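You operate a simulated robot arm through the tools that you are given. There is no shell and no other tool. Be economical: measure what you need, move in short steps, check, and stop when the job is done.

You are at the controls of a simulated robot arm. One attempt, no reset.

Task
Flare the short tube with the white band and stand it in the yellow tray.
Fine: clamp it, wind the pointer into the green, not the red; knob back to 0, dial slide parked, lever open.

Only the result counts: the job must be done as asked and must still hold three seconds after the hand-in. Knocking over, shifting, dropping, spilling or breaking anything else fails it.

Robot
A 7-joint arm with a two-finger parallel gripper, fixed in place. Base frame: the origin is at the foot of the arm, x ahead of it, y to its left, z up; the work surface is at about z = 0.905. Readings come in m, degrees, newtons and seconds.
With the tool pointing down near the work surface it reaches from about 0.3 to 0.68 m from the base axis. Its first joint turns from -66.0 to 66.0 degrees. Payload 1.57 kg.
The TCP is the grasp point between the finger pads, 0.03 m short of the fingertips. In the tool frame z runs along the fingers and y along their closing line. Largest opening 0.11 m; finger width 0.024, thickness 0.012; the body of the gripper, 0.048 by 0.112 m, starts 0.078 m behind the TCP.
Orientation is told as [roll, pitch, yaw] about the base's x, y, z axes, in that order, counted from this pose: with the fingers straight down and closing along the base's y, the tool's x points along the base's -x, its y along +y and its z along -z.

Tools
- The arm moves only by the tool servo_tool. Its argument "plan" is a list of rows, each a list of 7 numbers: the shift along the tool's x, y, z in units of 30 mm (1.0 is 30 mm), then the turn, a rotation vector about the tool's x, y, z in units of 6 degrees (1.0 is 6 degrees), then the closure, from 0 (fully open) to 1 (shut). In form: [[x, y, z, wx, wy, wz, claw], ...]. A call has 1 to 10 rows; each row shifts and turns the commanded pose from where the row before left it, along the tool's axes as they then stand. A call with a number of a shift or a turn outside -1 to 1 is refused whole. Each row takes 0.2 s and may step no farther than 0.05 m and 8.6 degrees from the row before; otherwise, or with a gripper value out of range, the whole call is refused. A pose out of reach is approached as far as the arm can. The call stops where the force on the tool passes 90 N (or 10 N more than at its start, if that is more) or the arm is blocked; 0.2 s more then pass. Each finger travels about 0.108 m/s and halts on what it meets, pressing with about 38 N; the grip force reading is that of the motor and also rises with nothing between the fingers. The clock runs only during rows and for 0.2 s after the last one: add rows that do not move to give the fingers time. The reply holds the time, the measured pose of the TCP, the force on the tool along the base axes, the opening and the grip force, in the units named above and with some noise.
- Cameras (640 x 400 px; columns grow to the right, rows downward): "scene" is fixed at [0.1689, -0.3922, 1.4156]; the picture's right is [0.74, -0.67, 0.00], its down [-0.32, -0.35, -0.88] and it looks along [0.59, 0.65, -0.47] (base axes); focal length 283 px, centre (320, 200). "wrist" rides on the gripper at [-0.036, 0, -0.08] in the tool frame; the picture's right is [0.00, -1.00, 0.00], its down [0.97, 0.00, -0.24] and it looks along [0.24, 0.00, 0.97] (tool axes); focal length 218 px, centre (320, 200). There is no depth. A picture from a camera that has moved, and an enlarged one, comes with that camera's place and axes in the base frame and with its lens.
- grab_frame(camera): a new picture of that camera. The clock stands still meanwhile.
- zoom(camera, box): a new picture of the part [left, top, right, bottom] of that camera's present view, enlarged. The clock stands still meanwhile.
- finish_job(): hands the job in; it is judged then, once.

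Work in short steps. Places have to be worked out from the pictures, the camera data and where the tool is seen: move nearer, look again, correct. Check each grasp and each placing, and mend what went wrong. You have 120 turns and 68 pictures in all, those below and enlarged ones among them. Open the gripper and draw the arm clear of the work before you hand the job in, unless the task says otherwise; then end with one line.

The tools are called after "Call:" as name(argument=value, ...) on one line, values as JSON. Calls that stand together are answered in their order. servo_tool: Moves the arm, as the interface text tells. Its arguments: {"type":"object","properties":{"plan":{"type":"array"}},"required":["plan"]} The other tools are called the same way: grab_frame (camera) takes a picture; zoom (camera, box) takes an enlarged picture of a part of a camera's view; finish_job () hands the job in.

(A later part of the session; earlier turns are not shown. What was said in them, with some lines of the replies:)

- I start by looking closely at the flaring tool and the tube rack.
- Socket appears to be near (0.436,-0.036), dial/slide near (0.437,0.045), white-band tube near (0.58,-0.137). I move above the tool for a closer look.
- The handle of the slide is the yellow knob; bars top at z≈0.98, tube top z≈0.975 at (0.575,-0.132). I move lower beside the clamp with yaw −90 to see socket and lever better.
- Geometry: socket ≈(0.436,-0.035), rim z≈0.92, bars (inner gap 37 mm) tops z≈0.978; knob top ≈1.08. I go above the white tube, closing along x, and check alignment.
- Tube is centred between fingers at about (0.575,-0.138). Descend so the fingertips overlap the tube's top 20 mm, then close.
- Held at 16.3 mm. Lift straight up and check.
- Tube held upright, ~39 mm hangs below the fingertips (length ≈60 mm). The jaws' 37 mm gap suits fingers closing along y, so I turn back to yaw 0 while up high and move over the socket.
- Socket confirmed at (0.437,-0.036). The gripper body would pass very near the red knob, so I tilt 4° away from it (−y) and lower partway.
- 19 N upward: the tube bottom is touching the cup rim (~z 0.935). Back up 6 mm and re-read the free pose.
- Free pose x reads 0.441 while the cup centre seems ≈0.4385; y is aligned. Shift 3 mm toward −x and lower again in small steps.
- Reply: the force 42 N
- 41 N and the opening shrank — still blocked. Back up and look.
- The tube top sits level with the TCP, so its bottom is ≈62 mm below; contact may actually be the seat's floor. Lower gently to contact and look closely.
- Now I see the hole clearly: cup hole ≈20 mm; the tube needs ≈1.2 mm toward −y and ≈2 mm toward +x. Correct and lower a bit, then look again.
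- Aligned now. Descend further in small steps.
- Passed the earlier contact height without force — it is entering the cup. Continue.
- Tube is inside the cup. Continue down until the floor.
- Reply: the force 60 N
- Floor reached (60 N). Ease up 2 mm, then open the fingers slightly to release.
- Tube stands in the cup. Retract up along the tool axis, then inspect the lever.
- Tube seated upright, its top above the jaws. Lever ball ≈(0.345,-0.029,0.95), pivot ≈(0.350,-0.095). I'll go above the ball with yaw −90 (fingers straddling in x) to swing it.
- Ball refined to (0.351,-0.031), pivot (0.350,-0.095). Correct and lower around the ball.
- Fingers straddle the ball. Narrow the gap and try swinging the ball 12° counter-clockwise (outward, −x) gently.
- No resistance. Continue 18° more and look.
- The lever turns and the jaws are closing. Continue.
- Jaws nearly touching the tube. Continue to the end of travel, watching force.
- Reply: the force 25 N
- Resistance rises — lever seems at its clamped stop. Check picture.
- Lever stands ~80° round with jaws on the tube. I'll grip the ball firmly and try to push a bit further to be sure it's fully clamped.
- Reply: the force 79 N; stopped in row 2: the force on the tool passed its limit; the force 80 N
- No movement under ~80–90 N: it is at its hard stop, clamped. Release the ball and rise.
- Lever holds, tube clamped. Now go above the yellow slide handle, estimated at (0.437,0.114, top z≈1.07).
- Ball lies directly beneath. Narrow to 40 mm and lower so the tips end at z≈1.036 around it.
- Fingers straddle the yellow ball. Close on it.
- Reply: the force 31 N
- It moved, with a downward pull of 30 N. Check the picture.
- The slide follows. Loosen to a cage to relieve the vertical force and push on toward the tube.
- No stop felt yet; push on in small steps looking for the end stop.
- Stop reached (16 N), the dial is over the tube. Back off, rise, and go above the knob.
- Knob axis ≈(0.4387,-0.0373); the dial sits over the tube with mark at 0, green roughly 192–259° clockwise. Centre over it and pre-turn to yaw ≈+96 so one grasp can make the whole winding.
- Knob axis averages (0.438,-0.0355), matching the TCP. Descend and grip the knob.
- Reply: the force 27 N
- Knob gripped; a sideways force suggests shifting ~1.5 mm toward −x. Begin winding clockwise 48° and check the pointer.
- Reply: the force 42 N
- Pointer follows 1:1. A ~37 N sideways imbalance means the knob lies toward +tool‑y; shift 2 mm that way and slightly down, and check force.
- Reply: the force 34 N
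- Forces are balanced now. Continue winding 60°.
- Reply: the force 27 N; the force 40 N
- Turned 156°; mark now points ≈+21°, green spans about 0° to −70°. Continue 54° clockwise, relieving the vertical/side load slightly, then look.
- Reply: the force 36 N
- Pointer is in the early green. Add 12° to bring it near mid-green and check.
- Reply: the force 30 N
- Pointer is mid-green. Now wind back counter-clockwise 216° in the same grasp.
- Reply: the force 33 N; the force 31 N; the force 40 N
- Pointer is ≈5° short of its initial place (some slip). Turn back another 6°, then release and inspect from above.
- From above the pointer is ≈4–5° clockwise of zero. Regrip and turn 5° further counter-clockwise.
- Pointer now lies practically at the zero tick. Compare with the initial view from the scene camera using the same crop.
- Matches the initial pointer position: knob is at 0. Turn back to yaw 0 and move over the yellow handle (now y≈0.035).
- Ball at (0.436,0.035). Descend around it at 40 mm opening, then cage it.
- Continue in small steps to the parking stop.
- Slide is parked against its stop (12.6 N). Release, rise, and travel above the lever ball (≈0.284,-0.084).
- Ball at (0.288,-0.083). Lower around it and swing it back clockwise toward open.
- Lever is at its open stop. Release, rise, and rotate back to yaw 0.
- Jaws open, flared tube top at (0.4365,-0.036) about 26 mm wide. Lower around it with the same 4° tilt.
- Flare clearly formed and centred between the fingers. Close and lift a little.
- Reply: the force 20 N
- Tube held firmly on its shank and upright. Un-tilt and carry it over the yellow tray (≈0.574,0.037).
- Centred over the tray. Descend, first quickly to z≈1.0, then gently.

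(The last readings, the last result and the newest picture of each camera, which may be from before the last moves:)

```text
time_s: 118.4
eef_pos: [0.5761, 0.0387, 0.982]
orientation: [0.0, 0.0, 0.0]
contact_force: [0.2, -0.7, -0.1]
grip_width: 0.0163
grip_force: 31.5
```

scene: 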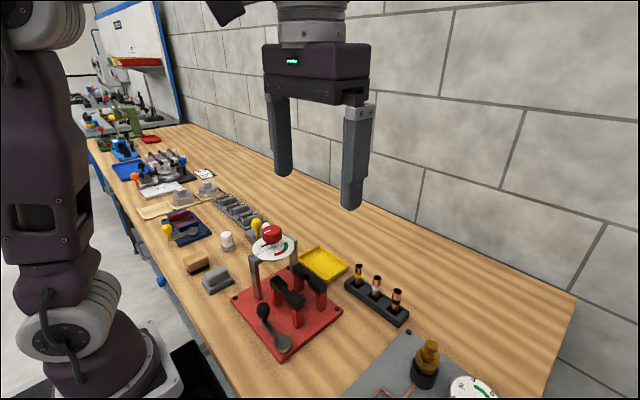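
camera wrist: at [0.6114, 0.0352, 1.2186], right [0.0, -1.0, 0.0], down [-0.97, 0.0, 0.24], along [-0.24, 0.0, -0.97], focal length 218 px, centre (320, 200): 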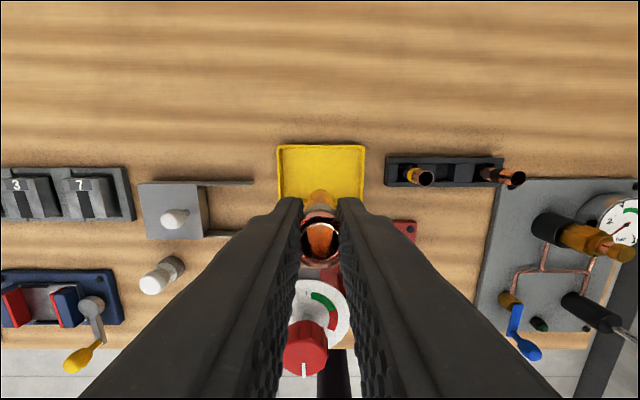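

Tube is well within the tray, upright, about a centimetre above the floor. Continue down gently until contact.

Call:
servo_tool(plan=[[0, 0, 0.1, 0, 0, 0, 1], [0, 0, 0, 0, 0, 0, 1]])

Call:
servo_tool(plan=[[0, 0, 0.1, 0, 0, 0, 1], [0, 0, 0, 0, 0, 0, 1]])

```text
time_s: 119.0
eef_pos: [0.5755, 0.0388, 0.9782]
orientation: [0.0, 0.1, -0.1]
contact_force: [-0.4, -0.5, 3.1]
grip_width: 0.0162
grip_force: 31.3
```

```text
time_s: 119.6
eef_pos: [0.577, 0.0371, 0.9761]
orientation: [0.0, -0.2, -0.1]
contact_force: [0.5, 2.1, 24.8]
grip_width: 0.0163
grip_force: 31.8
```

Contact with the tray floor (25 N). Ease 1.5 mm and release gently.

Call:
servo_tool(plan=[[0, 0, -0.06, 0, 0, 0, 1], [0, 0, 0, 0, 0, 0, 0.83], [0, 0, 0, 0, 0, 0, 0.75], [0, 0, 0, 0, 0, 0, 0.62], [0, 0, 0, 0, 0, 0, 0.55], [0, 0, 0, 0, 0, 0, 0.55]])

Call:
servo_tool(plan=[[0, 0, -0.3, 0, 0, 0, 0.55], [0, 0, -0.7, 0, 0, 0, 0.55], [0, 0, -0.9, 0, 0, 0, 0.55], [0, 0, -0.9, 0, 0, 0, 0.55], [0, 0, -0.9, 0, 0, 0, 0.55], [0, 0, -0.9, 0, 0, 0, 0.55], [0, 0, -0.9, 0, 0, 0, 0.55], [0, 0, -0.9, 0, 0, 0, 0.3], [0, 0, 0, 0, 0, 0, 0.1]])

Call:
zoom(camera="scene", box=[210, 190, 390, 370])

```text
time_s: 121.0
eef_pos: [0.5742, 0.0378, 0.978]
orientation: [0.0, 0.0, 0.2]
contact_force: [-0.5, 0.9, -0.3]
grip_width: 0.0497
grip_force: 0.0
```

```text
time_s: 123.0
eef_pos: [0.5748, 0.0355, 1.169]
orientation: [0.1, 0.0, 0.0]
contact_force: [-0.6, -0.1, 1.1]
grip_width: 0.0991
grip_force: 0.0
```

```text
2.22 times, centred on (300, 280) of scene
camera zoom: at [0.1689, -0.3922, 1.4156], right [0.74, -0.67, 0.0], down [-0.32, -0.35, -0.88], along [0.59, 0.65, -0.47], focal length 628 px, centre (364, 22)
```

zoom: 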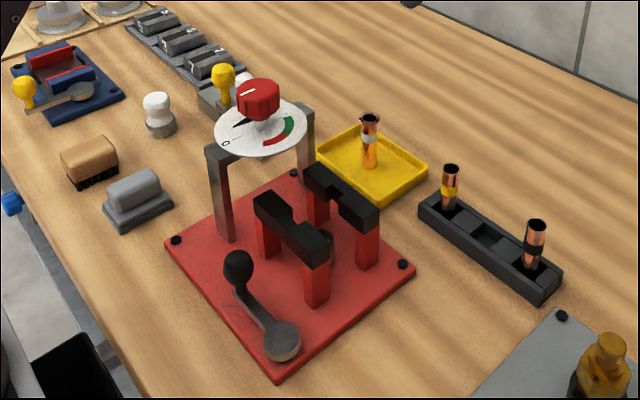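

Tube stands flared in the tray; lever open, slide parked. One last check of the knob with the same crop as at the start.

Call:
zoom(camera="scene", box=[240, 210, 340, 290])

```text
5.00 times, centred on (290, 250) of scene
camera zoom: at [0.1689, -0.3922, 1.4156], right [0.74, -0.67, 0.0], down [-0.32, -0.35, -0.88], along [0.59, 0.65, -0.47], focal length 1413 px, centre (470, -50)
```

zoom: 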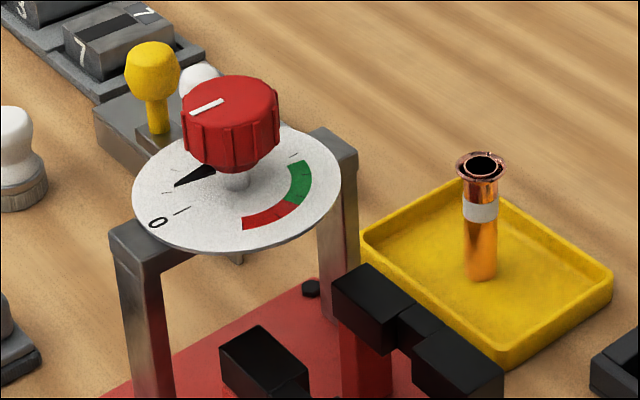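

Knob, pointer and slide match the starting picture, and the flared tube stands in the tray with the arm clear. Handing in.

Call:
finish_job()

```text
The job is handed in.
```

The white-band tube is flared, with the pointer wound to mid-green, and it stands upright in the yellow tray; the knob is back at 0, the dial slide is parked, the lever is open, and the arm is clear.
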